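You operate a simulated robot arm through the tools that you are given. There is no shell and no other tool.

The job below is to be done with a simulated robot arm. You get a single attempt, and the scene is never put back.

TASK
Test all three pairs of motor 1 and tag it: red if one reads OPEN, else green.
Fine: pair knob to 1-2, 2-3 and 3-1 in turn, test each; tag on the motor's shelf.

It is judged by the outcome, as a careful person would: the job done as asked, and still so three seconds after it is handed in. It fails if anything else is knocked over, pushed out of place, dropped, spilled or broken.

THE ROBOT
A 6-joint arm with a three-finger gripper, fixed in place. Base frame: the origin is at the foot of the arm, x ahead of it, y to its left, z up. Readings come in m, rad, newtons and seconds.
Its first joint turns from -2.897 to 2.897 rad. Payload 4.89 kg.
Tool frame: the origin (TCP) lies between the finger pads and is the grasp point; the fingertips stand 0.03 m ahead of it; z points along the fingers, y is the line along which they close. The gripper opens to 0.164 m. The gripper's body begins 0.125 m behind the TCP.
Orientation is told as [roll, pitch, yaw] about the base's x, y, z axes, in that order, counted from this pose: with the fingers straight down and closing along the base's y, the tool's x points along the base's -x, its y along +y and its z along -z.

THE INTERFACE
- The arm moves only by the tool nudge_tool. Its argument "targets" is a list of rows, each a list of 7 numbers: the shift along the base's x, y, z in m, then the turn, a rotation vector about the base's x, y, z in rad, then the closure in counts, from 0 (fully open) to 255 (shut). In form: [[dx, dy, dz, wx, wy, wz, claw], ...]. A call has 1 to 20 rows; each row is the pose to reach, as a shift and turn from the pose commanded when the call began. Each row takes 0.2 s and may step no farther than 0.05 m and 0.15 rad from the row before; otherwise, or with a gripper value out of range, the whole call is refused. Where a pose cannot be reached the arm comes as near as it can. A force on the tool above 40 N (or 10 N above the force at the start of the call, whichever is more), or a blocked arm, ends the call early, and 0.2 s more pass. Each finger travels about 0.108 m/s and halts on what it meets, pressing with about 25 N; the grip force reading is that of the motor and also rises with nothing between the fingers. The clock runs only during rows and for 0.2 s after the last one: add rows that repeat a pose to give the fingers time. The reply holds the time, the measured pose of the TCP, the force on the tool along the base axes, the opening and the grip force, in the units named above and with some noise, with the torque about the TCP (base axes, N m) and any sound that the robot's microphone picked up, and new pictures: "pictures" is both (left out), scene, wrist or none.
- Cameras (640 x 400 px; columns grow to the right, rows downward): "scene" is fixed at [0.3977, 0.5145, 1.6295]; the picture's right is [0.27, -0.96, 0.00], its down [-0.96, -0.27, -0.10] and it looks along [0.10, 0.03, -0.99] (base axes); focal length 281 px, centre (320, 200). "wrist" rides on the gripper at [0.076, -0.002, -0.152] in the tool frame; the picture's right is [0.02, 1.00, 0.00], its down [-0.88, 0.02, -0.47] and it looks along [-0.47, 0.01, 0.88] (tool axes); focal length 247 px, centre (320, 200). There is no depth. A picture from a camera that has moved, and an enlarged one, comes with that camera's place and axes in the base frame and with its lens. The place of the scene camera against the robot may be out by one fixed shift of up to 0.025 m in any direction.
- lift_body(by): slides the trunk up (or, below 0, down) by that many m; the arm rides with it, the base frame stays. It gives what a move gives, with no picture.
- inspect(camera, box): a new picture of the part [left, top, right, bottom] of that camera's present view, enlarged. It takes no simulated time.
- close_job(): hands the job in; it is judged then, once.

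Nothing tells you positions but the pictures and the camera data. Unless the task says otherwise, let go and move clear before handing in.

The tools are called after ">>>" by a JSON object that holds its "api" and its "payload". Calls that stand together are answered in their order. nudge_tool: Moves the arm, as the interface text tells. Its arguments: {"type":"object","properties":{"targets":{"type":"array"},"pictures":{"type":"string","enum":["both","scene","wrist","none"]}},"required":["targets"]} The other tools are called the same way: lift_body (by) slides the trunk up or down; inspect (camera, box) takes an enlarged picture of a part of a camera's view; close_job () hands the job in.

At the start:

```text
t: 0.0
position: [0.3591, 0.3605, 1.1967]
orientation: [0.0, 0.0, 0.0]
contact_force: [0.0, -0.5, -0.2]
wrist_torque: [0.01, 0.01, -0.04]
width: 0.1641
grip_force: 0.1
trunk travel left (down, up): [-0.175, 0.215]
```

scene: 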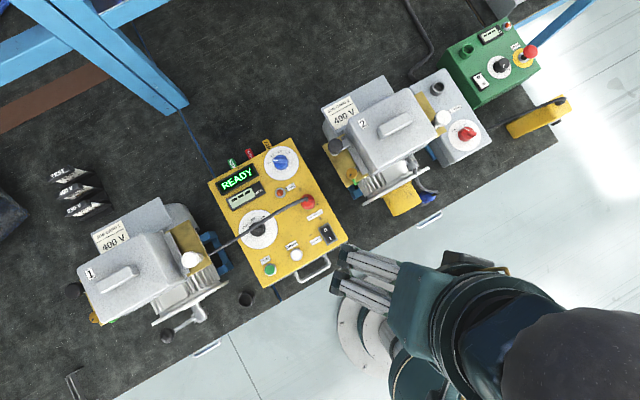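
wrist: 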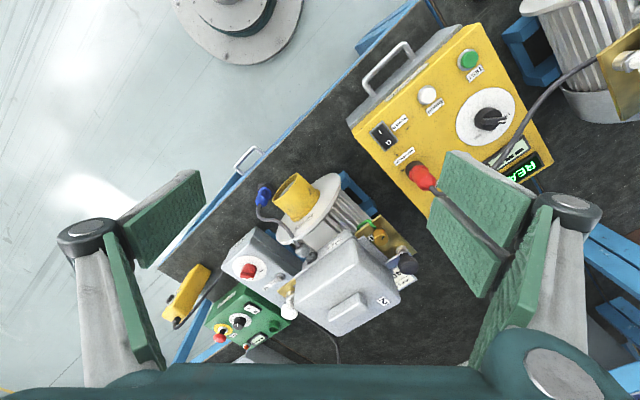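

I see a workbench with motors 1 and 2, a yellow tester showing READY between them, and some tags on the left. I'll zoom in on the parts before moving.

>>> {"api": "inspect", "payload": {"camera": "scene", "box": [200, 130, 360, 290]}}

>>> {"api": "inspect", "payload": {"camera": "scene", "box": [40, 150, 240, 350]}}

>>> {"api": "inspect", "payload": {"camera": "scene", "box": [310, 60, 500, 230]}}

>>> {"api": "inspect", "payload": {"camera": "scene", "box": [0, 130, 130, 260]}}

>>> {"api": "inspect", "payload": {"camera": "wrist", "box": [340, 20, 560, 210]}}

```text
2.50 times, centred on (280, 210) of scene
camera zoom: at [0.3977, 0.5145, 1.6295], right [0.27, -0.96, 0.0], down [-0.96, -0.27, -0.1], along [0.1, 0.03, -0.99], focal length 702 px, centre (420, 175)
```

zoom: 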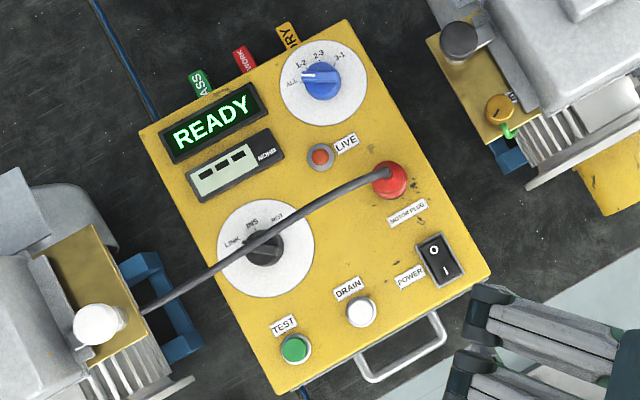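

```text
2.00 times, centred on (140, 250) of scene
camera zoom: at [0.3977, 0.5145, 1.6295], right [0.27, -0.96, 0.0], down [-0.96, -0.27, -0.1], along [0.1, 0.03, -0.99], focal length 562 px, centre (680, 100)
```

zoom: 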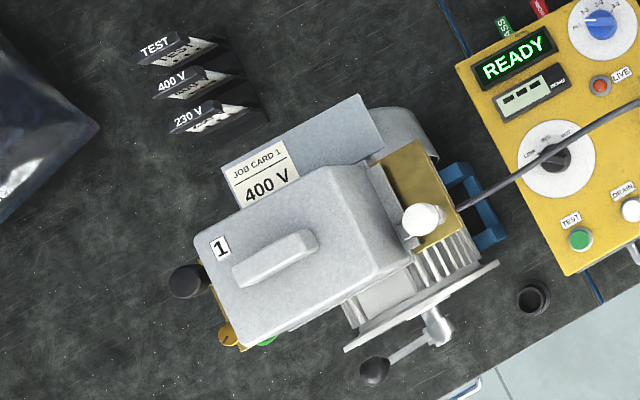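

```text
2.35 times, centred on (405, 145) of scene
camera zoom: at [0.3977, 0.5145, 1.6295], right [0.27, -0.96, 0.0], down [-0.96, -0.27, -0.1], along [0.1, 0.03, -0.99], focal length 661 px, centre (120, 329)
```

zoom: 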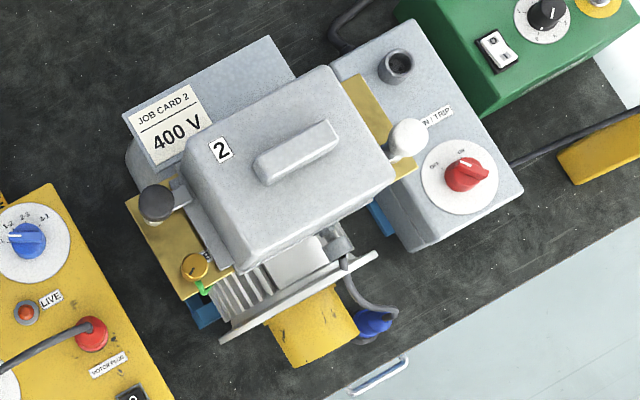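

```text
3.08 times, centred on (65, 195) of scene
camera zoom: at [0.3977, 0.5145, 1.6295], right [0.27, -0.96, 0.0], down [-0.96, -0.27, -0.1], along [0.1, 0.03, -0.99], focal length 864 px, centre (1105, 215)
```

zoom: 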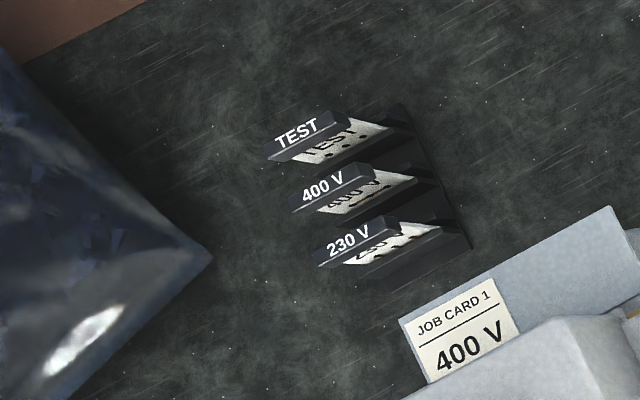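

```text
2.11 times, centred on (450, 115) of wrist
camera zoom: at [0.2837, 0.3568, 1.3497], right [-0.02, 1.0, 0.0], down [0.88, 0.02, 0.47], along [0.47, 0.01, -0.88], focal length 520 px, centre (46, 379)
```

zoom: 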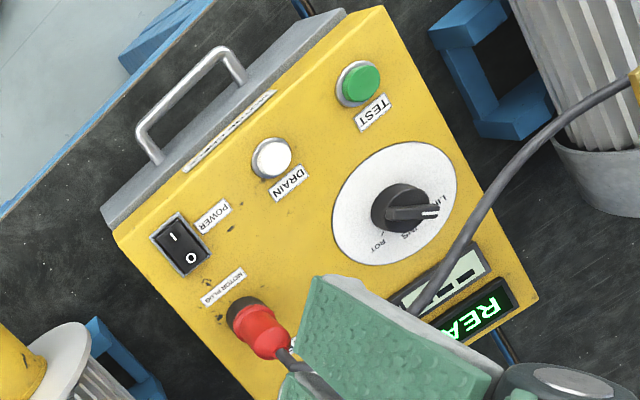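

The tester sits between the motors. Its TEST button is near (0.26, 0.62, 0.85), the blue pair knob is at ALL, and motor 1 looks plugged in. I'll move the wrist over the tester, turned to match its panel, to read the labels.

>>> {"api": "nudge_tool", "payload": {"targets": [[-0.02, 0.04, 0, 0, 0, 0.13, 0], [-0.04, 0.08, 0, 0, 0, 0.26, 0], [-0.06, 0.12, 0, 0, 0, 0.39, 0], [-0.08, 0.16, 0, 0, 0, 0.52, 0], [-0.1, 0.2, 0, 0, 0, 0.65, 0], [-0.11, 0.22, 0, 0, 0, 0.75, 0]]}}

```text
t: 1.4
position: [0.2495, 0.5788, 1.1955]
orientation: [0.001, 0.0, 0.753]
contact_force: [-0.3, -0.8, 0.7]
wrist_torque: [0.14, 0.02, 0.0]
width: 0.1637
grip_force: 0.0
trunk travel left (down, up): [-0.175, 0.215]
camera wrist: at [0.1952, 0.5249, 1.3495], right [-0.7, 0.71, 0.0], down [0.63, 0.62, 0.47], along [0.34, 0.33, -0.88], focal length 247 px, centre (320, 200)
```

scene: 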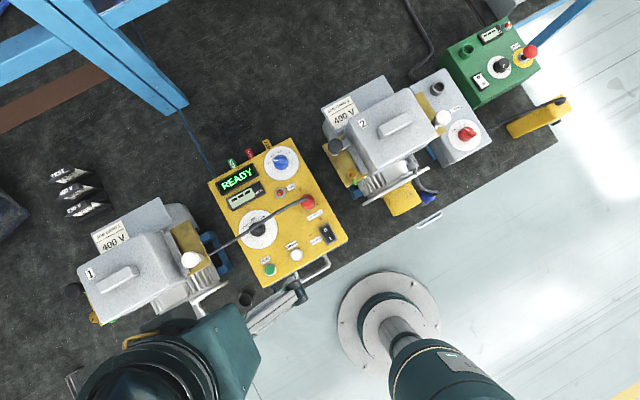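
wrist: 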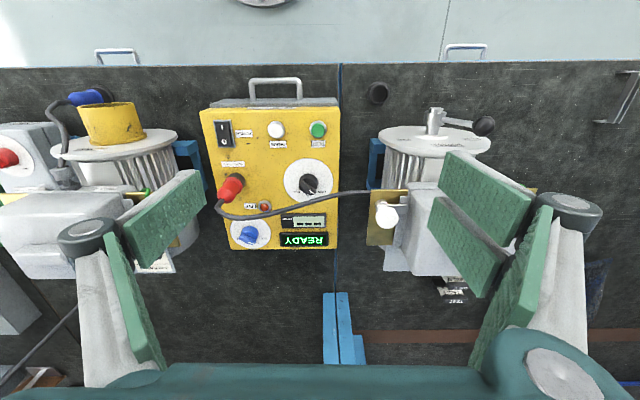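

The wrist camera is now lined up with the panel. I'll zoom in on the knobs, the display and motor 1.

>>> {"api": "inspect", "payload": {"camera": "wrist", "box": [190, 90, 350, 260]}}

>>> {"api": "inspect", "payload": {"camera": "wrist", "box": [260, 150, 340, 250]}}

>>> {"api": "inspect", "payload": {"camera": "wrist", "box": [340, 90, 500, 290]}}

>>> {"api": "inspect", "payload": {"camera": "scene", "box": [210, 140, 300, 200]}}

>>> {"api": "inspect", "payload": {"camera": "scene", "box": [225, 195, 305, 250]}}

```text
2.35 times, centred on (270, 175) of wrist
camera zoom: at [0.1952, 0.5249, 1.3495], right [-0.7, 0.71, 0.0], down [0.63, 0.62, 0.47], along [0.34, 0.33, -0.88], focal length 581 px, centre (438, 259)
```

zoom: 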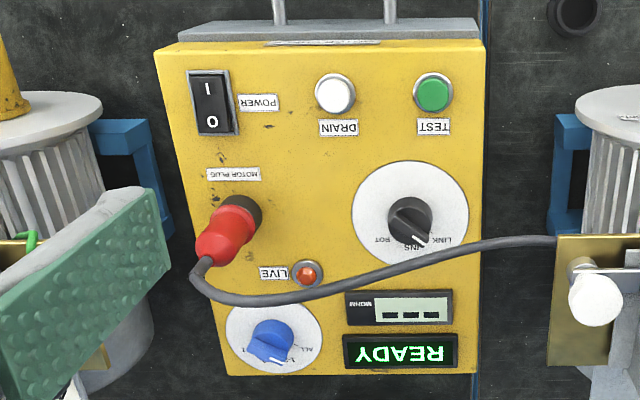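

```text
4.00 times, centred on (300, 200) of wrist
camera zoom: at [0.1952, 0.5249, 1.3495], right [-0.7, 0.71, 0.0], down [0.63, 0.62, 0.47], along [0.34, 0.33, -0.88], focal length 988 px, centre (400, 200)
```

zoom: 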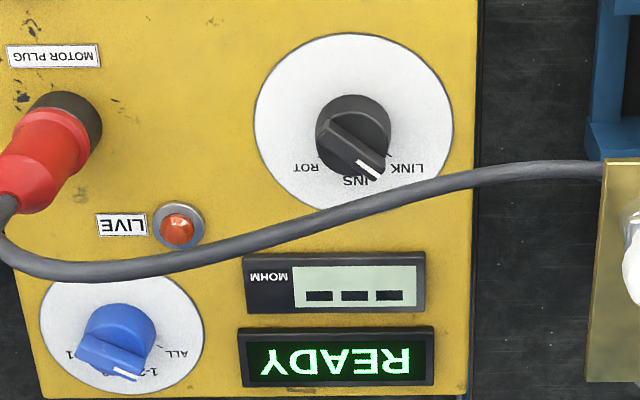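

```text
2.00 times, centred on (420, 190) of wrist
camera zoom: at [0.1952, 0.5249, 1.3495], right [-0.7, 0.71, 0.0], down [0.63, 0.62, 0.47], along [0.34, 0.33, -0.88], focal length 494 px, centre (120, 220)
```

zoom: 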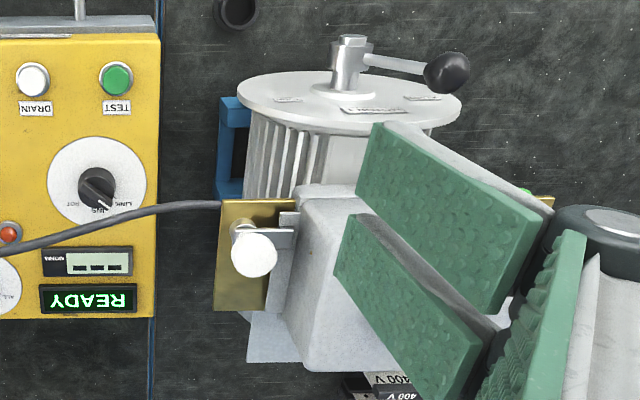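

```text
6.67 times, centred on (255, 170) of scene
camera zoom: at [0.3977, 0.5145, 1.6295], right [0.27, -0.96, 0.0], down [-0.96, -0.27, -0.1], along [0.1, 0.03, -0.99], focal length 1872 px, centre (753, 400)
```

zoom: 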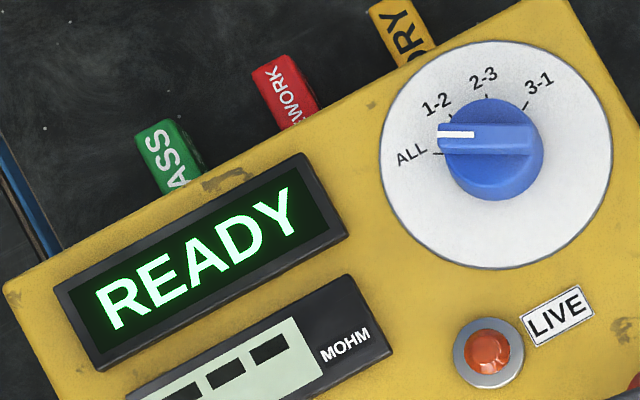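

```text
7.27 times, centred on (265, 222) of scene
camera zoom: at [0.3977, 0.5145, 1.6295], right [0.27, -0.96, 0.0], down [-0.96, -0.27, -0.1], along [0.1, 0.03, -0.99], focal length 2042 px, centre (720, 36)
```

zoom: 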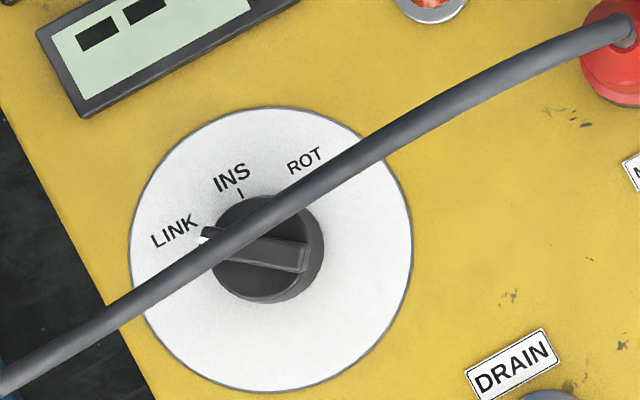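

The function knob points at LINK, which is the continuity test. The pair knob is at ALL, close to (0.53, 0.64, 0.905). I'll go closer with the fingers half closed, staying above the neighbouring motor.

>>> {"api": "nudge_tool", "payload": {"targets": [[0.03, 0.0, 0, 0, 0, 0, 60], [0.07, 0.0, 0, 0, 0, 0, 120], [0.11, 0.0, -0.02, 0, 0, 0, 150], [0.15, 0.005, -0.04, 0, 0, 0, 150], [0.19, 0.01, -0.06, 0, 0, 0, 150], [0.23, 0.015, -0.08, 0, 0, 0, 150], [0.236, 0.02, -0.1, 0, 0, 0, 150]]}}

```text
t: 3.0
position: [0.4855, 0.5991, 1.0979]
orientation: [0.0, -0.001, 0.75]
contact_force: [-0.1, -0.2, -0.4]
wrist_torque: [0.08, -0.05, -0.01]
width: 0.0676
grip_force: 0.2
trunk travel left (down, up): [-0.175, 0.215]
camera wrist: at [0.4318, 0.5448, 1.2499], right [-0.7, 0.72, 0.0], down [0.63, 0.61, 0.47], along [0.34, 0.33, -0.88], focal length 247 px, centre (320, 200)
```

scene: 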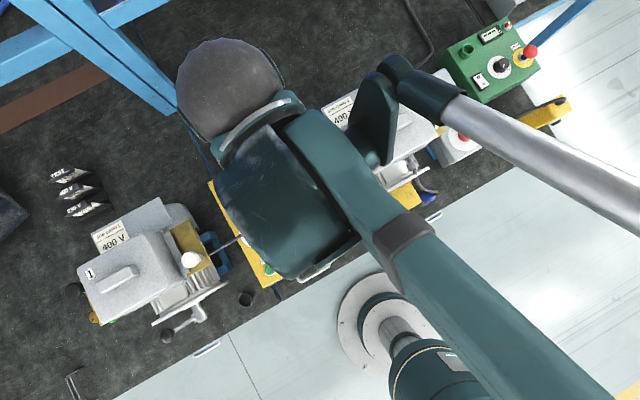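
wrist: 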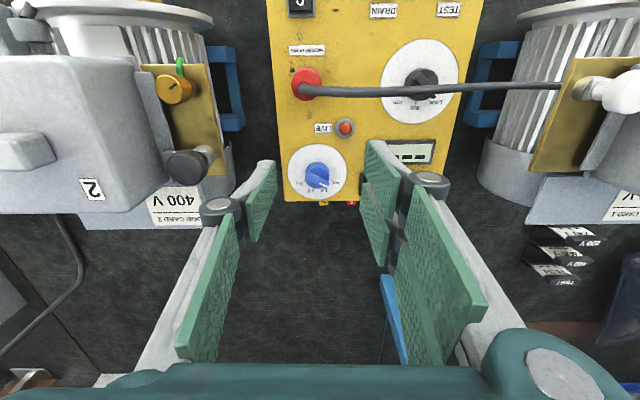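

>>> {"api": "inspect", "payload": {"camera": "wrist", "box": [270, 110, 390, 220]}}

>>> {"api": "inspect", "payload": {"camera": "wrist", "box": [0, 50, 240, 230]}}

>>> {"api": "inspect", "payload": {"camera": "wrist", "box": [470, 30, 640, 230]}}

>>> {"api": "inspect", "payload": {"camera": "wrist", "box": [340, 20, 480, 130]}}

```text
3.64 times, centred on (330, 165) of wrist
camera zoom: at [0.4318, 0.5448, 1.2499], right [-0.7, 0.72, 0.0], down [0.63, 0.61, 0.47], along [0.34, 0.33, -0.88], focal length 898 px, centre (284, 327)
```

zoom: 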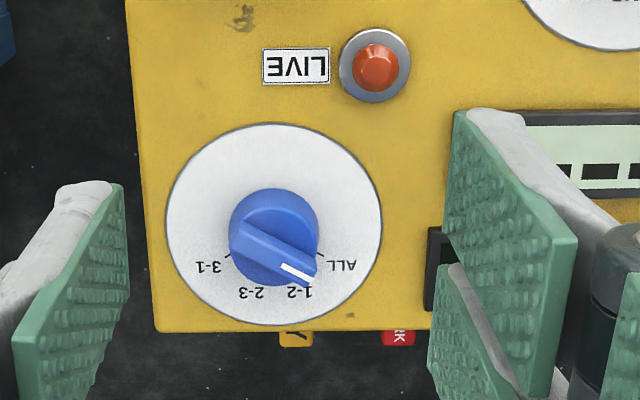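

```text
2.22 times, centred on (120, 140) of wrist
camera zoom: at [0.4318, 0.5448, 1.2499], right [-0.7, 0.72, 0.0], down [0.63, 0.61, 0.47], along [0.34, 0.33, -0.88], focal length 549 px, centre (764, 333)
```

zoom: 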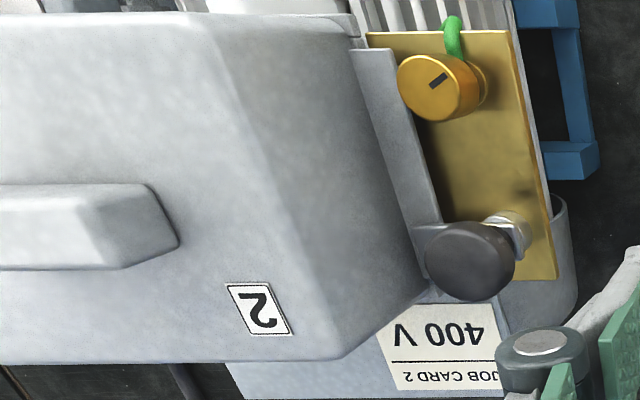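

```text
2.00 times, centred on (555, 130) of wrist
camera zoom: at [0.4318, 0.5448, 1.2499], right [-0.7, 0.72, 0.0], down [0.63, 0.61, 0.47], along [0.34, 0.33, -0.88], focal length 494 px, centre (-150, 340)
```

zoom: 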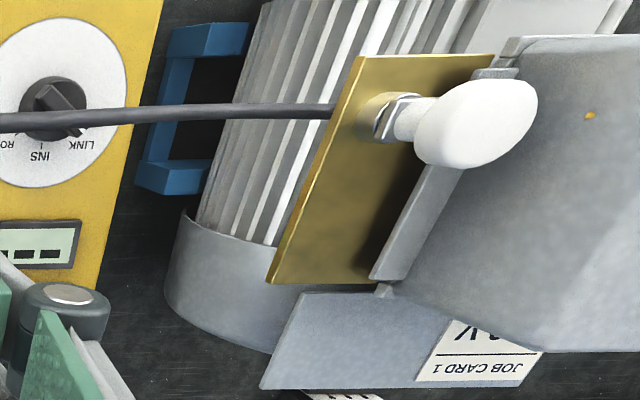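

```text
3.64 times, centred on (410, 75) of wrist
camera zoom: at [0.4318, 0.5448, 1.2499], right [-0.7, 0.72, 0.0], down [0.63, 0.61, 0.47], along [0.34, 0.33, -0.88], focal length 898 px, centre (-7, 654)
```

zoom: 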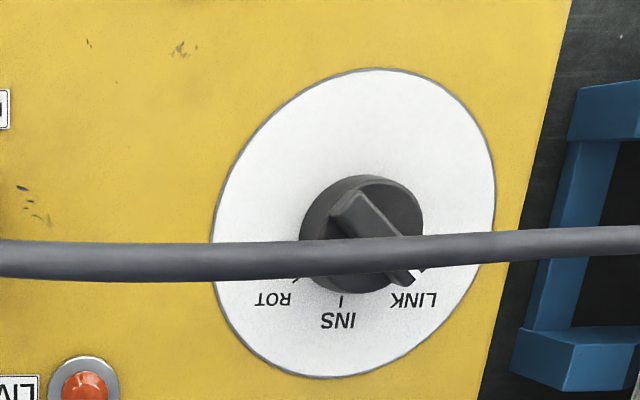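

The pair knob's bar points to ALL, with its centre near (0.534, 0.639) and its top at z about 0.934. I'll turn the gripper so the pads lie along the bar and hover over it to check alignment.

>>> {"api": "nudge_tool", "payload": {"targets": [[0.007, 0.006, 0, 0, 0, 0.15, 178], [0.014, 0.012, 0, 0, 0, 0.3, 178], [0.021, 0.018, 0, 0, 0, 0.45, 178], [0.028, 0.024, 0, 0, 0, 0.6, 178], [0.035, 0.03, 0, 0, 0, 0.75, 178], [0.042, 0.035, 0, 0, 0, 0.9, 178], [0.048, 0.04, 0, 0, 0, 1.05, 178], [0.048, 0.04, -0.04, 0, 0, 1.05, 178], [0.048, 0.04, -0.07, 0, 0, 1.05, 178]]}}

```text
t: 5.0
position: [0.5321, 0.6395, 1.0281]
orientation: [0.0, -0.001, 1.801]
contact_force: [-1.1, -1.0, 0.7]
wrist_torque: [0.13, -0.09, -0.02]
width: 0.0492
grip_force: 0.0
trunk travel left (down, up): [-0.175, 0.215]
camera wrist: at [0.5522, 0.5643, 1.1798], right [-0.97, -0.25, 0.0], down [-0.22, 0.85, 0.47], along [-0.12, 0.46, -0.88], focal length 247 px, centre (320, 200)
```

scene: 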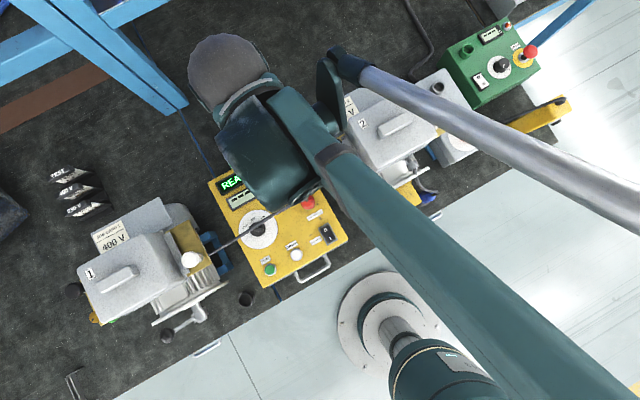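
wrist: 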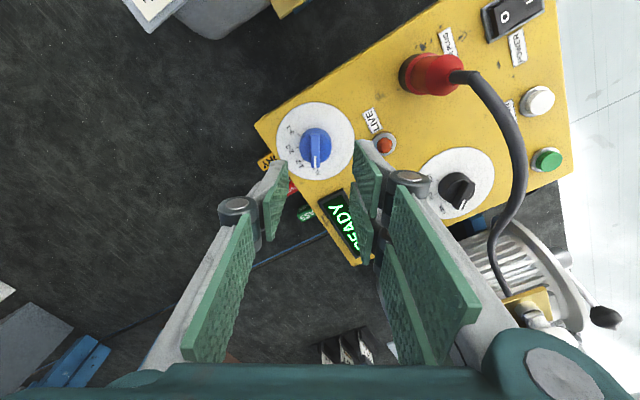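

>>> {"api": "inspect", "payload": {"camera": "wrist", "box": [240, 90, 400, 250]}}

```text
2.50 times, centred on (320, 170) of wrist
camera zoom: at [0.5522, 0.5643, 1.1798], right [-0.97, -0.25, 0.0], down [-0.22, 0.85, 0.47], along [-0.12, 0.46, -0.88], focal length 617 px, centre (320, 275)
```

zoom: 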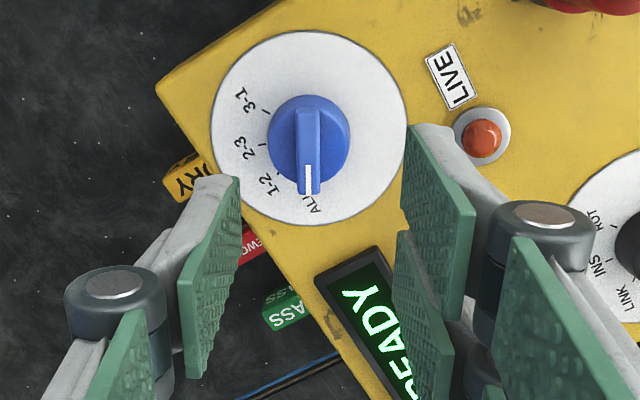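

The pads are parallel to the bar and about 4 mm off in x. I'll correct that and descend, then look before closing.

>>> {"api": "nudge_tool", "payload": {"targets": [[0.004, 0, -0.03, 0, 0, 0, 178], [0.004, 0, -0.055, 0, 0, 0, 178], [0.004, 0, -0.072, 0, 0, 0, 178]], "pictures": "wrist"}}

>>> {"api": "inspect", "payload": {"camera": "wrist", "box": [240, 100, 400, 260]}}

```text
t: 5.8
position: [0.5359, 0.6408, 0.9552]
orientation: [-0.001, 0.0, 1.801]
contact_force: [-1.1, -0.1, -0.2]
wrist_torque: [0.07, -0.06, 0.01]
width: 0.0496
grip_force: 0.0
trunk travel left (down, up): [-0.175, 0.215]
camera wrist: at [0.5561, 0.5652, 1.1078], right [-0.97, -0.25, 0.0], down [-0.22, 0.85, 0.47], along [-0.12, 0.46, -0.88], focal length 247 px, centre (320, 200)
```

wrist: 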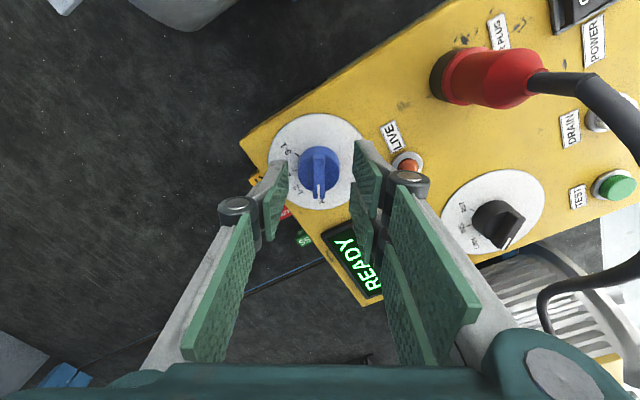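

```text
2.50 times, centred on (320, 180) of wrist
camera zoom: at [0.5561, 0.5652, 1.1078], right [-0.97, -0.25, 0.0], down [-0.22, 0.85, 0.47], along [-0.12, 0.46, -0.88], focal length 617 px, centre (320, 250)
```

zoom: 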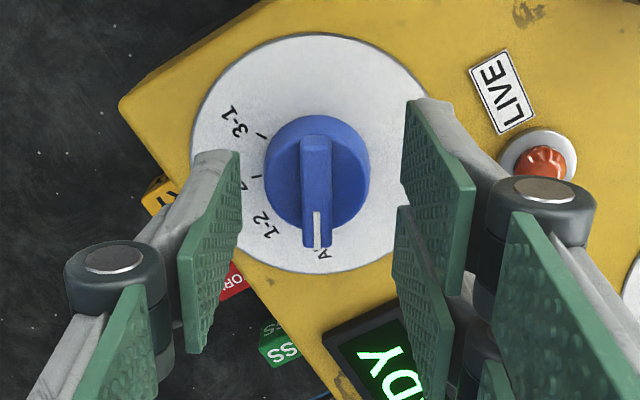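

Triangulating again, the knob sits lower than I first estimated: the panel is at z about 0.88 and the knob top about 0.905. I'll descend 2 cm more and check.

>>> {"api": "nudge_tool", "payload": {"targets": [[0.001, -0.001, -0.01, 0, 0, 0, 178], [0.001, -0.001, -0.02, 0, 0, 0, 178]], "pictures": "wrist"}}

>>> {"api": "inspect", "payload": {"camera": "wrist", "box": [240, 100, 400, 260]}}

```text
t: 6.4
position: [0.5388, 0.6397, 0.9345]
orientation: [0.0, 0.001, 1.802]
contact_force: [-0.9, -0.1, 0.3]
wrist_torque: [0.06, -0.06, -0.01]
width: 0.0495
grip_force: 0.0
trunk travel left (down, up): [-0.175, 0.215]
camera wrist: at [0.5579, 0.5644, 1.0879], right [-0.97, -0.25, 0.0], down [-0.22, 0.85, 0.47], along [-0.12, 0.46, -0.88], focal length 247 px, centre (320, 200)
```

wrist: 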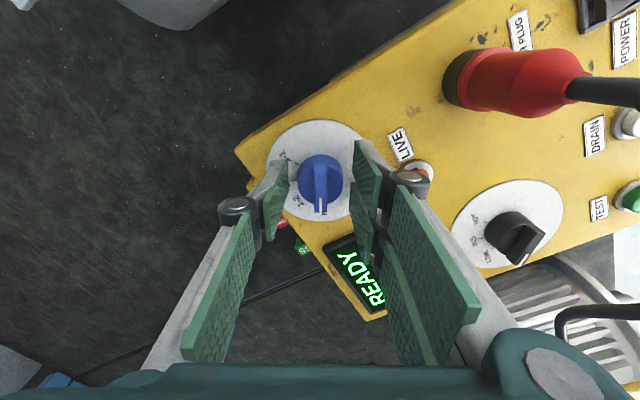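

```text
2.50 times, centred on (320, 180) of wrist
camera zoom: at [0.5579, 0.5644, 1.0879], right [-0.97, -0.25, 0.0], down [-0.22, 0.85, 0.47], along [-0.12, 0.46, -0.88], focal length 617 px, centre (320, 250)
```

zoom: 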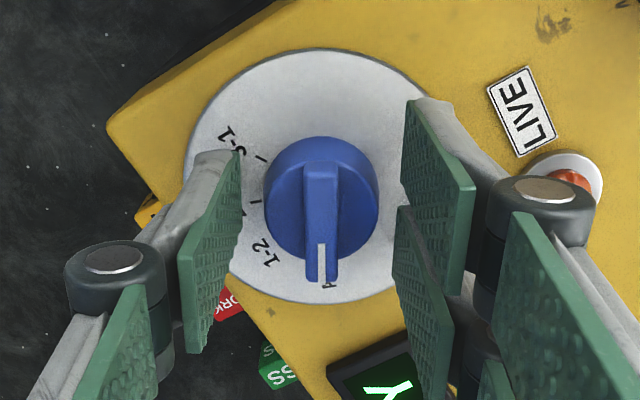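

Combining views puts the bar top at z about 0.918 and its centre near (0.538, 0.643), so the fingertips now overlap the bar. I'll close on it.

>>> {"api": "nudge_tool", "payload": {"targets": [[0, 0.003, -0.002, 0, 0, 0, 178], [0, 0.003, -0.002, 0, 0, 0, 200], [0, 0.003, -0.002, 0, 0, 0, 220], [0, 0.003, -0.002, 0, 0, 0, 245], [0, 0.003, -0.002, 0, 0, 0, 245]], "pictures": "wrist"}}

>>> {"api": "inspect", "payload": {"camera": "wrist", "box": [240, 100, 400, 260]}}

```text
t: 7.6
position: [0.5371, 0.6425, 0.9328]
orientation: [0.0, 0.0, 1.801]
contact_force: [-22.4, -4.8, -9.0]
wrist_torque: [-0.07, 0.64, 0.01]
width: 0.0356
grip_force: 45.2
trunk travel left (down, up): [-0.175, 0.215]
camera wrist: at [0.5571, 0.5674, 1.0856], right [-0.97, -0.25, 0.0], down [-0.22, 0.85, 0.47], along [-0.12, 0.46, -0.88], focal length 247 px, centre (320, 200)
```

wrist: 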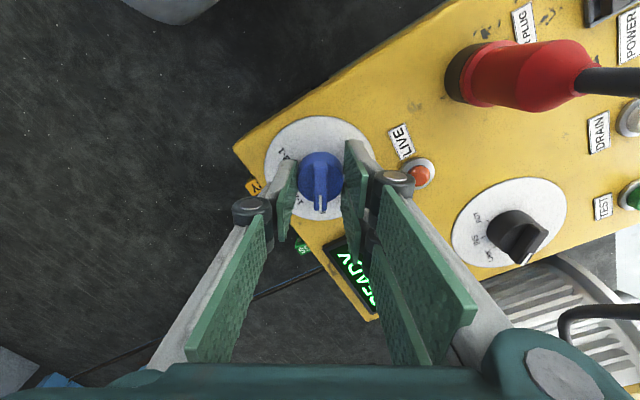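

```text
2.50 times, centred on (320, 180) of wrist
camera zoom: at [0.5571, 0.5674, 1.0856], right [-0.97, -0.25, 0.0], down [-0.22, 0.85, 0.47], along [-0.12, 0.46, -0.88], focal length 617 px, centre (320, 250)
```

zoom: 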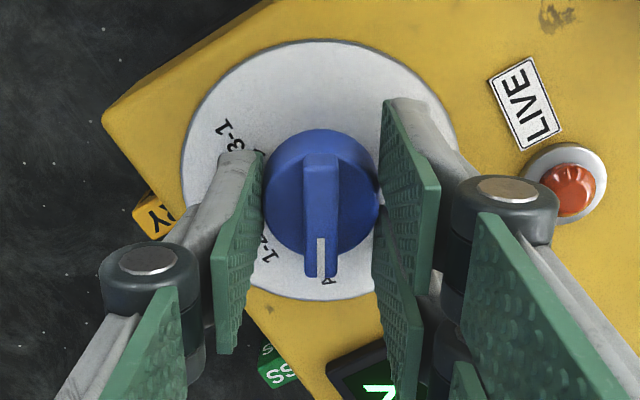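

The fingers hold the knob's round body at a width of 35.6 mm, pushing a little to one side. I'll ease over 1.5 mm and turn clockwise by 0.70 rad to 1-2.

>>> {"api": "nudge_tool", "payload": {"targets": [[-0.0015, -0.0003, 0, 0, 0, 0, 245], [-0.0015, -0.0003, 0, 0, 0, -0.14, 245], [-0.0015, -0.0003, 0, 0, 0, -0.28, 245], [-0.0015, -0.0003, 0, 0, 0, -0.42, 245], [-0.0015, -0.0003, 0, 0, 0, -0.56, 245], [-0.0015, -0.0003, 0, 0, 0, -0.7, 245]], "pictures": "wrist"}}

>>> {"api": "inspect", "payload": {"camera": "wrist", "box": [240, 100, 400, 260]}}

```text
t: 9.0
position: [0.536, 0.6431, 0.933]
orientation: [0.001, 0.0, 1.1]
contact_force: [-0.1, 18.0, 1.2]
wrist_torque: [0.3, 0.16, 0.04]
width: 0.0356
grip_force: 45.1
trunk travel left (down, up): [-0.175, 0.215]
camera wrist: at [0.5041, 0.5724, 1.0856], right [-0.9, 0.44, 0.0], down [0.38, 0.79, 0.47], along [0.21, 0.43, -0.88], focal length 247 px, centre (320, 200)
```

wrist: 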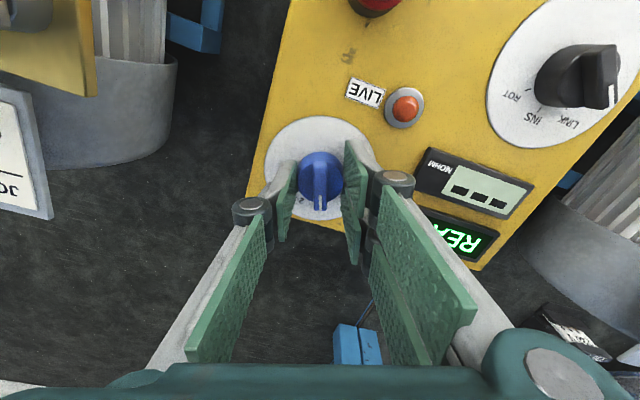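

```text
2.50 times, centred on (320, 180) of wrist
camera zoom: at [0.5041, 0.5724, 1.0856], right [-0.9, 0.44, 0.0], down [0.38, 0.79, 0.47], along [0.21, 0.43, -0.88], focal length 617 px, centre (320, 250)
```

zoom: 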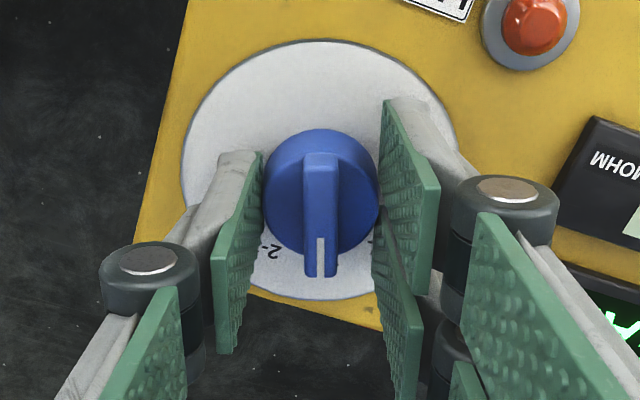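

The knob turned with the gripper. I'll release, lift clear and check where it points, then fly to the TEST button with the fingers closed.

>>> {"api": "nudge_tool", "payload": {"targets": [[0, 0, 0, 0, 0, 0, 200], [0, 0, 0, 0, 0, 0, 170], [0, 0, 0.04, 0, 0, 0, 170], [0, 0, 0.08, 0, 0, 0, 170], [0, 0, 0.12, 0, 0, 0, 170]], "pictures": "wrist"}}

>>> {"api": "inspect", "payload": {"camera": "wrist", "box": [240, 80, 400, 240]}}

```text
t: 10.2
position: [0.5362, 0.6414, 1.0519]
orientation: [0.001, 0.0, 1.102]
contact_force: [0.6, 0.3, -1.9]
wrist_torque: [-0.09, 0.06, 0.02]
width: 0.0545
grip_force: 0.0
trunk travel left (down, up): [-0.175, 0.215]
camera wrist: at [0.5043, 0.5715, 1.2049], right [-0.9, 0.43, 0.0], down [0.38, 0.79, 0.47], along [0.2, 0.43, -0.88], focal length 247 px, centre (320, 200)
```

wrist: 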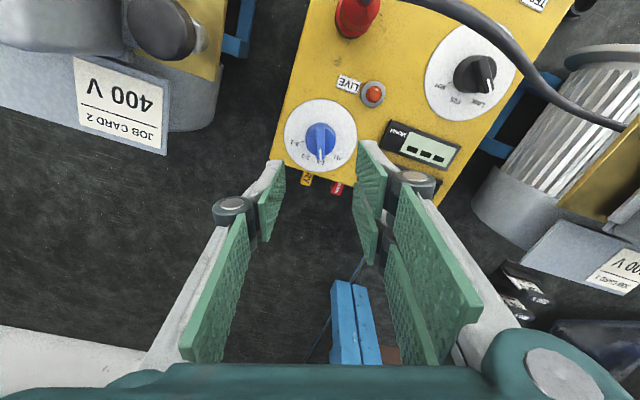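

```text
2.50 times, centred on (320, 160) of wrist
camera zoom: at [0.5043, 0.5715, 1.2049], right [-0.9, 0.43, 0.0], down [0.38, 0.79, 0.47], along [0.2, 0.43, -0.88], focal length 617 px, centre (320, 300)
```

zoom: 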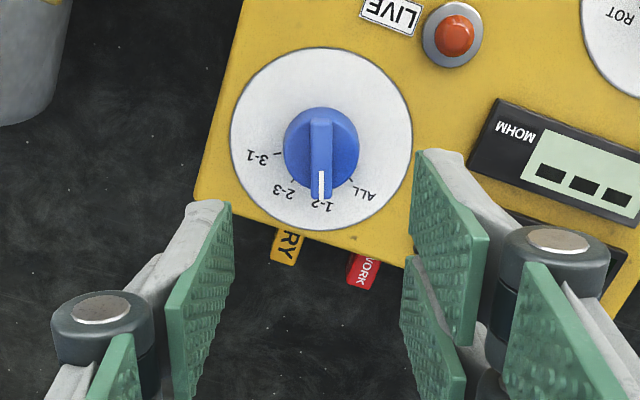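

The knob points to 1-2. Next I'll fly over to hover above TEST with the fingers closed and the tool back in line with the panel.

>>> {"api": "nudge_tool", "payload": {"targets": [[-0.04, -0.008, 0.02, 0, 0, -0.06, 200], [-0.08, -0.016, 0.02, 0, 0, -0.12, 255], [-0.12, -0.024, 0.02, 0, 0, -0.18, 255], [-0.16, -0.032, 0.02, 0, 0, -0.24, 255], [-0.2, -0.04, 0.02, 0, 0, -0.3, 255], [-0.24, -0.047, 0.02, 0, 0, -0.35, 255], [-0.269, -0.051, 0.0, 0, 0, -0.35, 255]]}}

>>> {"api": "inspect", "payload": {"camera": "wrist", "box": [240, 80, 400, 240]}}

```text
t: 11.8
position: [0.266, 0.5883, 1.0517]
orientation: [0.0, 0.0, 0.748]
contact_force: [1.4, -0.1, -0.3]
wrist_torque: [0.12, 0.13, -0.01]
width: 0.0
grip_force: 24.8
trunk travel left (down, up): [-0.175, 0.215]
camera wrist: at [0.2128, 0.5343, 1.205], right [-0.7, 0.72, 0.0], down [0.63, 0.61, 0.47], along [0.34, 0.33, -0.88], focal length 247 px, centre (320, 200)
```

scene: 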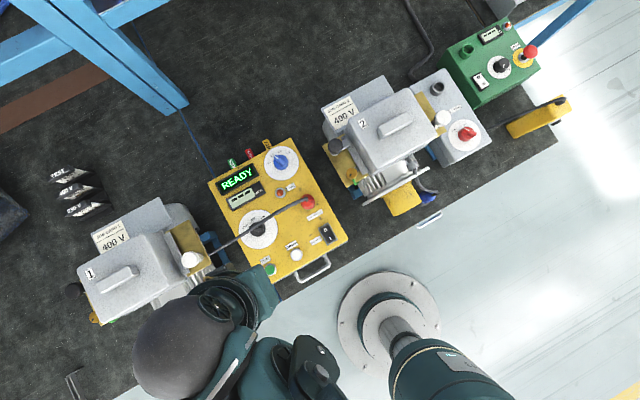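
wrist: 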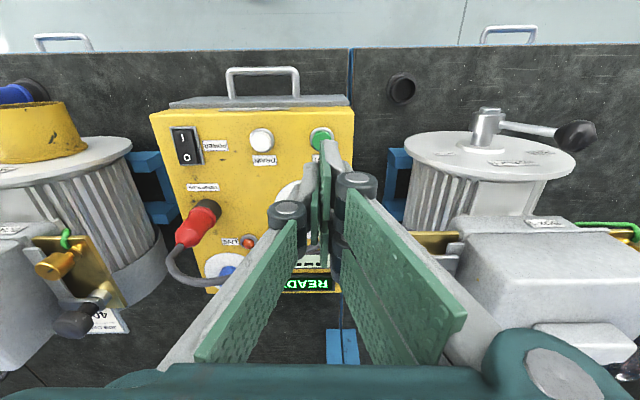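

```text
2.50 times, centred on (320, 160) of wrist
camera zoom: at [0.2128, 0.5343, 1.205], right [-0.7, 0.72, 0.0], down [0.63, 0.61, 0.47], along [0.34, 0.33, -0.88], focal length 617 px, centre (320, 300)
```

zoom: 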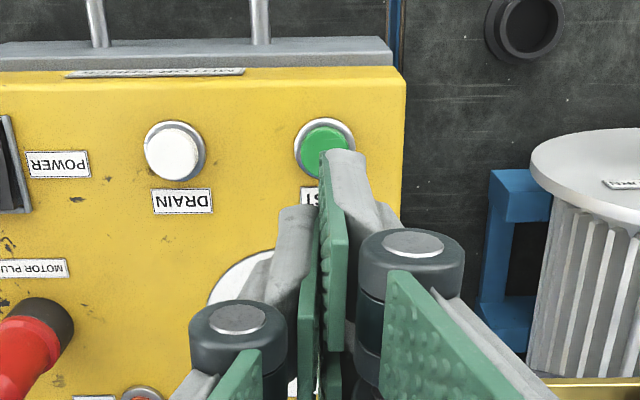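

TEST is right under the closed fingertips, within 2 mm. I'll come down and press in small steps, letting the force limit stop me.

>>> {"api": "nudge_tool", "payload": {"targets": [[0.002, 0.002, -0.04, 0, 0, 0, 255], [0.002, 0.002, -0.08, 0, 0, 0, 255], [0.002, 0.002, -0.1, 0, 0, 0, 255], [0.002, 0.002, -0.108, 0, 0, 0, 255], [0.002, 0.002, -0.112, 0, 0, 0, 255], [0.002, 0.002, -0.116, 0, 0, 0, 255]]}}

>>> {"api": "inspect", "payload": {"camera": "scene", "box": [200, 130, 360, 290]}}

>>> {"api": "inspect", "payload": {"camera": "wrist", "box": [240, 80, 400, 240]}}

```text
t: 13.2
position: [0.2685, 0.5933, 0.9383]
orientation: [0.0, 0.001, 0.751]
contact_force: [0.4, 1.2, -0.4]
wrist_torque: [0.01, 0.03, 0.0]
width: 0.0
grip_force: 24.7
trunk travel left (down, up): [-0.175, 0.215]
camera wrist: at [0.216, 0.5379, 1.0902], right [-0.7, 0.72, 0.0], down [0.63, 0.61, 0.47], along [0.34, 0.33, -0.88], focal length 247 px, centre (320, 200)
```

scene: 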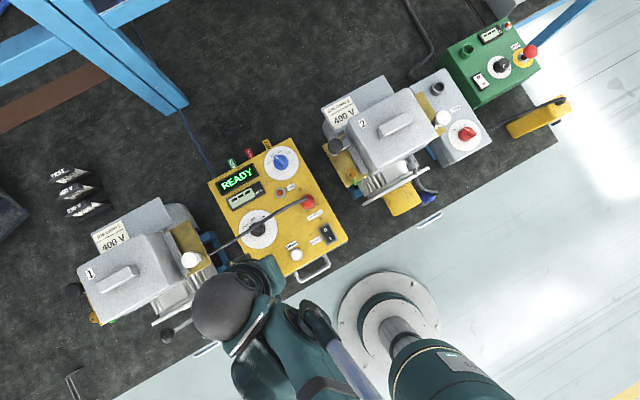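
wrist: 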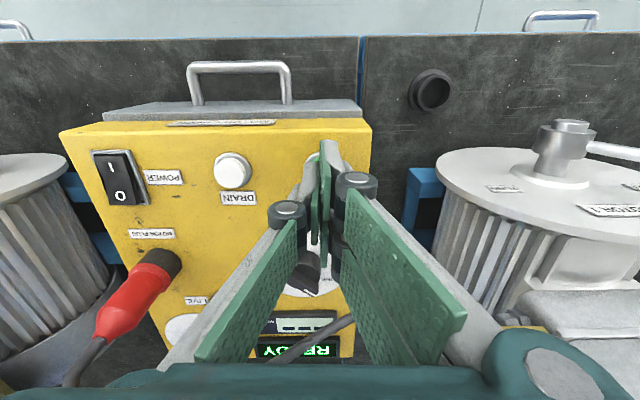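

```text
2.50 times, centred on (280, 210) of scene
camera zoom: at [0.3977, 0.5145, 1.6295], right [0.27, -0.96, 0.0], down [-0.96, -0.27, -0.1], along [0.1, 0.03, -0.99], focal length 702 px, centre (420, 175)
```

zoom: 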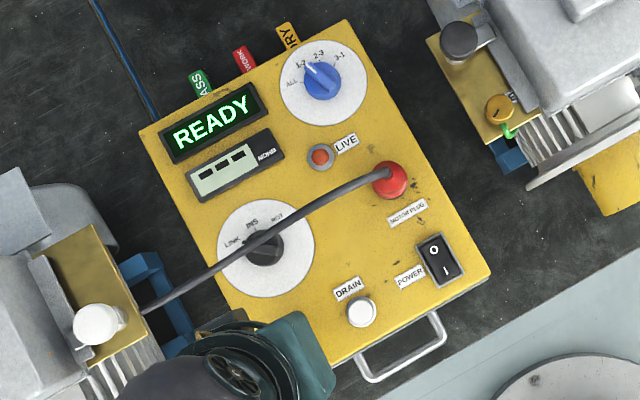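

```text
2.50 times, centred on (320, 160) of wrist
camera zoom: at [0.216, 0.5379, 1.0902], right [-0.7, 0.72, 0.0], down [0.63, 0.61, 0.47], along [0.34, 0.33, -0.88], focal length 617 px, centre (320, 300)
```

zoom: 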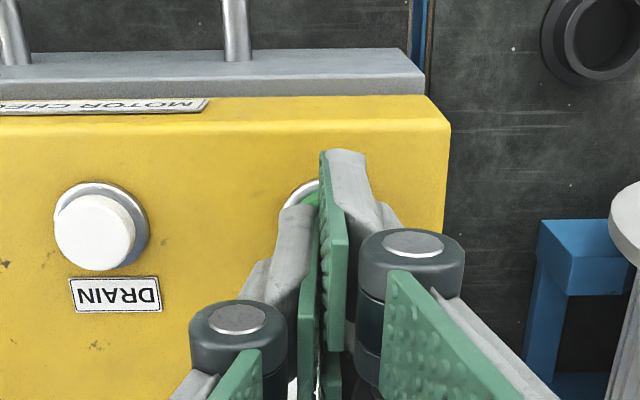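

No contact yet and the display still says READY. I'm aligned, so I'll continue down in small steps.

>>> {"api": "nudge_tool", "payload": {"targets": [[0.0005, 0, -0.005, 0, 0, 0, 255], [0.0005, 0, -0.008, 0, 0, 0, 255], [0.0005, 0, -0.011, 0, 0, 0, 255], [0.0005, 0, -0.014, 0, 0, 0, 255]], "pictures": "scene"}}

>>> {"api": "inspect", "payload": {"camera": "scene", "box": [200, 130, 360, 290]}}

```text
t: 14.2
position: [0.2702, 0.5908, 0.9244]
orientation: [-0.001, -0.001, 0.75]
contact_force: [-7.0, 3.5, 33.5]
wrist_torque: [0.07, 0.23, 0.04]
width: 0.006
grip_force: 45.2
trunk travel left (down, up): [-0.175, 0.215]
heard: click
```

scene: 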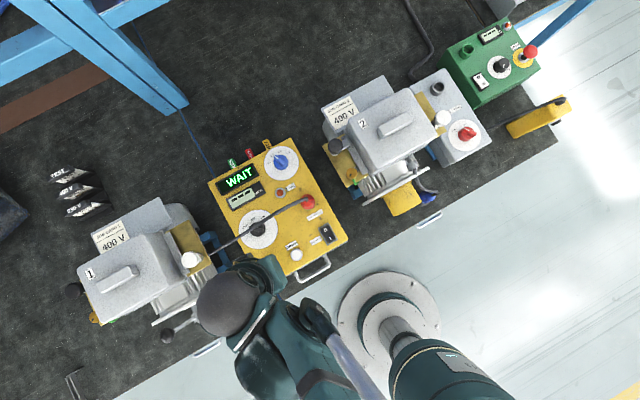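

```text
2.50 times, centred on (280, 210) of scene
camera zoom: at [0.3977, 0.5145, 1.6295], right [0.27, -0.96, 0.0], down [-0.96, -0.27, -0.1], along [0.1, 0.03, -0.99], focal length 702 px, centre (420, 175)
```

zoom: 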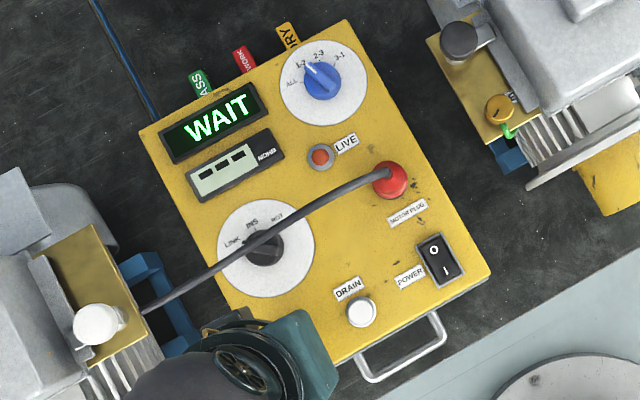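

It clicked and the display shows WAIT. I'll back off the button and wait for the result.

>>> {"api": "nudge_tool", "payload": {"targets": [[0, 0, 0.015, 0, 0, 0, 255], [0, 0, 0.04, 0, 0, 0, 255], [0, 0, 0.04, 0, 0, 0, 255], [0, 0, 0.04, 0, 0, 0, 255]], "pictures": "scene"}}

>>> {"api": "inspect", "payload": {"camera": "scene", "box": [200, 130, 320, 240]}}

```text
t: 15.2
position: [0.27, 0.5943, 0.963]
orientation: [-0.001, 0.001, 0.75]
contact_force: [-0.2, -0.7, 0.8]
wrist_torque: [0.01, 0.0, -0.02]
width: 0.0
grip_force: 44.8
trunk travel left (down, up): [-0.175, 0.215]
```

scene: 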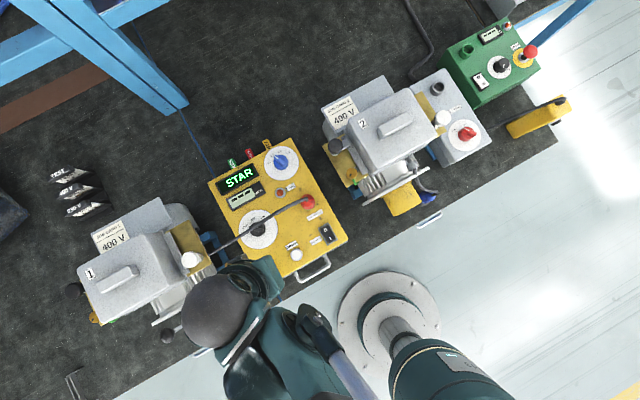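

```text
3.64 times, centred on (260, 185) of scene
camera zoom: at [0.3977, 0.5145, 1.6295], right [0.27, -0.96, 0.0], down [-0.96, -0.27, -0.1], along [0.1, 0.03, -0.99], focal length 1021 px, centre (538, 254)
```

zoom: 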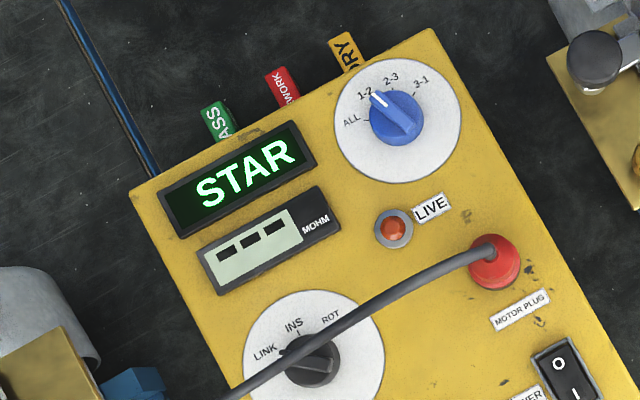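

Pair 1-2 reads STAR, so it is not open. I'll go back to the knob and hover at the 1-2 angle.

>>> {"api": "nudge_tool", "payload": {"targets": [[0, 0, 0.05, 0, 0, 0, 255], [0.02, 0.005, 0.09, 0, 0, 0.05, 255], [0.06, 0.012, 0.107, 0, 0, 0.1, 230], [0.1, 0.019, 0.107, 0, 0, 0.15, 200], [0.14, 0.027, 0.107, 0, 0, 0.2, 170], [0.18, 0.035, 0.107, 0, 0, 0.25, 170], [0.22, 0.042, 0.107, 0, 0, 0.3, 170], [0.26, 0.049, 0.107, 0, 0, 0.35, 170], [0.2675, 0.0505, 0.07, 0, 0, 0.35, 170], [0.2675, 0.0505, 0.03, 0, 0, 0.35, 170]], "pictures": "wrist"}}

>>> {"api": "inspect", "payload": {"camera": "wrist", "box": [240, 90, 400, 250]}}

```text
t: 17.4
position: [0.537, 0.6425, 0.9945]
orientation: [0.0, 0.0, 1.102]
contact_force: [-1.1, -0.8, 0.7]
wrist_torque: [0.13, -0.06, 0.01]
width: 0.0548
grip_force: 0.1
trunk travel left (down, up): [-0.175, 0.215]
camera wrist: at [0.5049, 0.5731, 1.1458], right [-0.9, 0.43, 0.0], down [0.38, 0.79, 0.47], along [0.21, 0.43, -0.88], focal length 247 px, centre (320, 200)
```

wrist: 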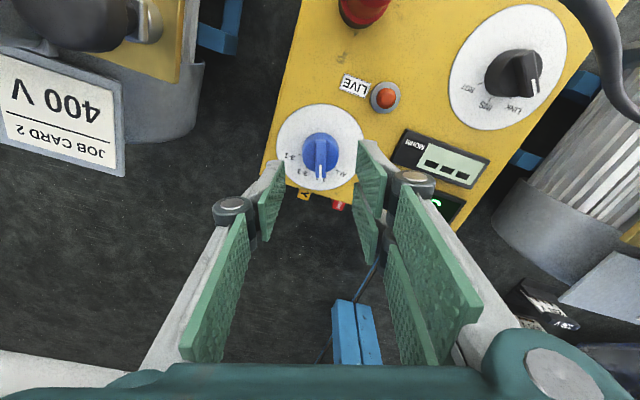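

```text
2.50 times, centred on (320, 170) of wrist
camera zoom: at [0.5049, 0.5731, 1.1458], right [-0.9, 0.43, 0.0], down [0.38, 0.79, 0.47], along [0.21, 0.43, -0.88], focal length 617 px, centre (320, 275)
```

zoom: 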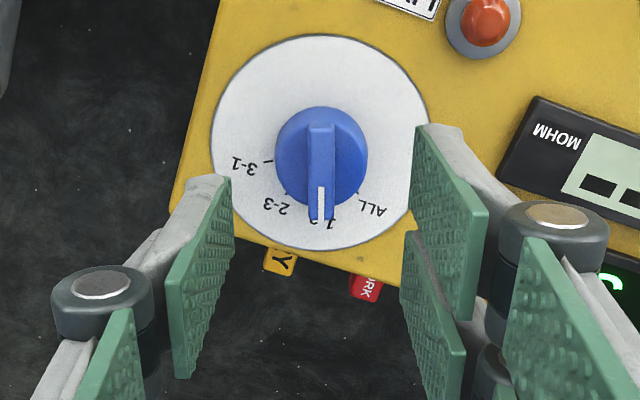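

Aligned. I'll descend, grip, turn 0.70 rad to 2-3, release and lift in one go.

>>> {"api": "nudge_tool", "payload": {"targets": [[0, 0, -0.035, 0, 0, 0, 170], [0, 0, -0.061, 0, 0, 0, 170], [0, 0, -0.061, 0, 0, 0, 200], [0, 0, -0.061, 0, 0, 0, 245], [0, 0, -0.061, 0, 0, 0, 245], [0, 0, -0.061, 0, 0, -0.14, 245], [0, 0, -0.061, 0, 0, -0.28, 245], [0, 0, -0.061, 0, 0, -0.42, 245], [0, 0, -0.061, 0, 0, -0.56, 245], [0, 0, -0.061, 0, 0, -0.7, 245], [0, 0, -0.061, 0, 0, -0.7, 245]], "pictures": "wrist"}}

>>> {"api": "inspect", "payload": {"camera": "wrist", "box": [240, 90, 400, 250]}}

```text
t: 19.8
position: [0.5366, 0.6428, 0.9331]
orientation: [0.0, -0.002, 0.401]
contact_force: [-18.8, 6.0, 26.7]
wrist_torque: [0.06, 1.03, -0.02]
width: 0.0354
grip_force: 44.5
trunk travel left (down, up): [-0.175, 0.215]
camera wrist: at [0.4675, 0.6103, 1.0857], right [-0.41, 0.91, 0.0], down [0.8, 0.36, 0.47], along [0.43, 0.19, -0.88], focal length 247 px, centre (320, 200)
```

wrist: 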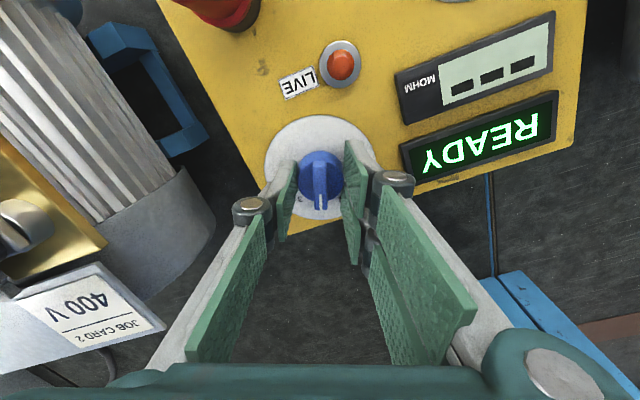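

```text
2.50 times, centred on (320, 170) of wrist
camera zoom: at [0.4675, 0.6103, 1.0857], right [-0.41, 0.91, 0.0], down [0.8, 0.36, 0.47], along [0.43, 0.19, -0.88], focal length 617 px, centre (320, 275)
```

zoom: 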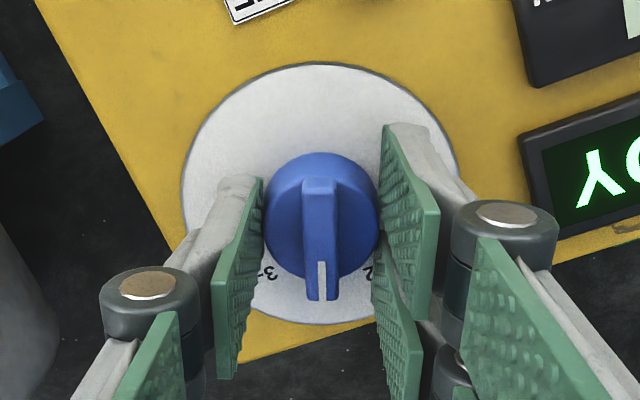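

The knob followed. I'll release, lift and check the pointer.

>>> {"api": "nudge_tool", "payload": {"targets": [[0, 0, 0, 0, 0, 0, 200], [0, 0, 0, 0, 0, 0, 170], [0, 0, 0.04, 0, 0, 0, 170], [0, 0, 0.08, 0, 0, 0, 170], [0, 0, 0.12, 0, 0, 0, 170]], "pictures": "wrist"}}

>>> {"api": "inspect", "payload": {"camera": "wrist", "box": [240, 80, 400, 240]}}

```text
t: 21.0
position: [0.5386, 0.645, 1.0517]
orientation: [0.001, 0.001, 0.399]
contact_force: [-0.1, 0.8, -0.9]
wrist_torque: [-0.13, 0.09, 0.0]
width: 0.0548
grip_force: 0.1
trunk travel left (down, up): [-0.175, 0.215]
camera wrist: at [0.4694, 0.6117, 1.2046], right [-0.41, 0.91, 0.0], down [0.8, 0.36, 0.47], along [0.43, 0.19, -0.88], focal length 247 px, centre (320, 200)
```

wrist: 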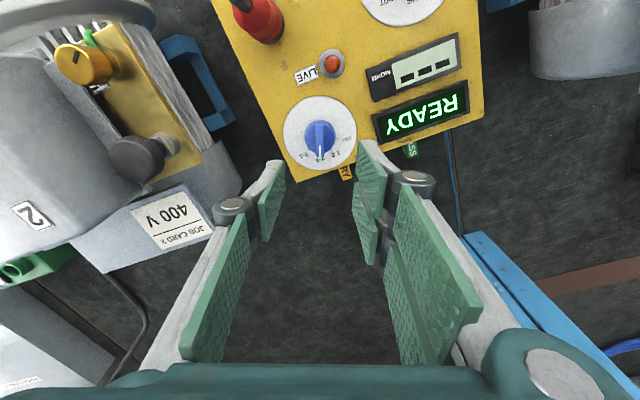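

```text
2.50 times, centred on (320, 160) of wrist
camera zoom: at [0.4694, 0.6117, 1.2046], right [-0.41, 0.91, 0.0], down [0.8, 0.36, 0.47], along [0.43, 0.19, -0.88], focal length 617 px, centre (320, 300)
```

zoom: 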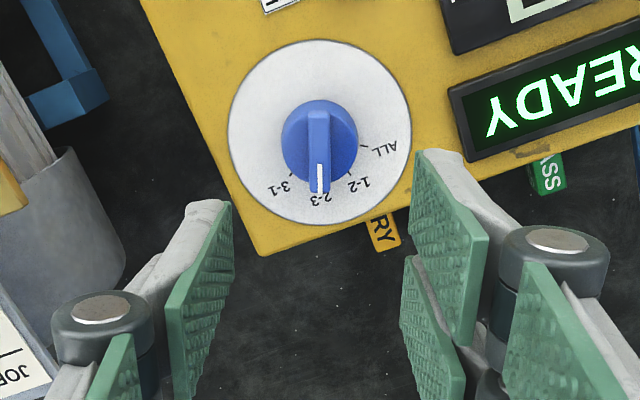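

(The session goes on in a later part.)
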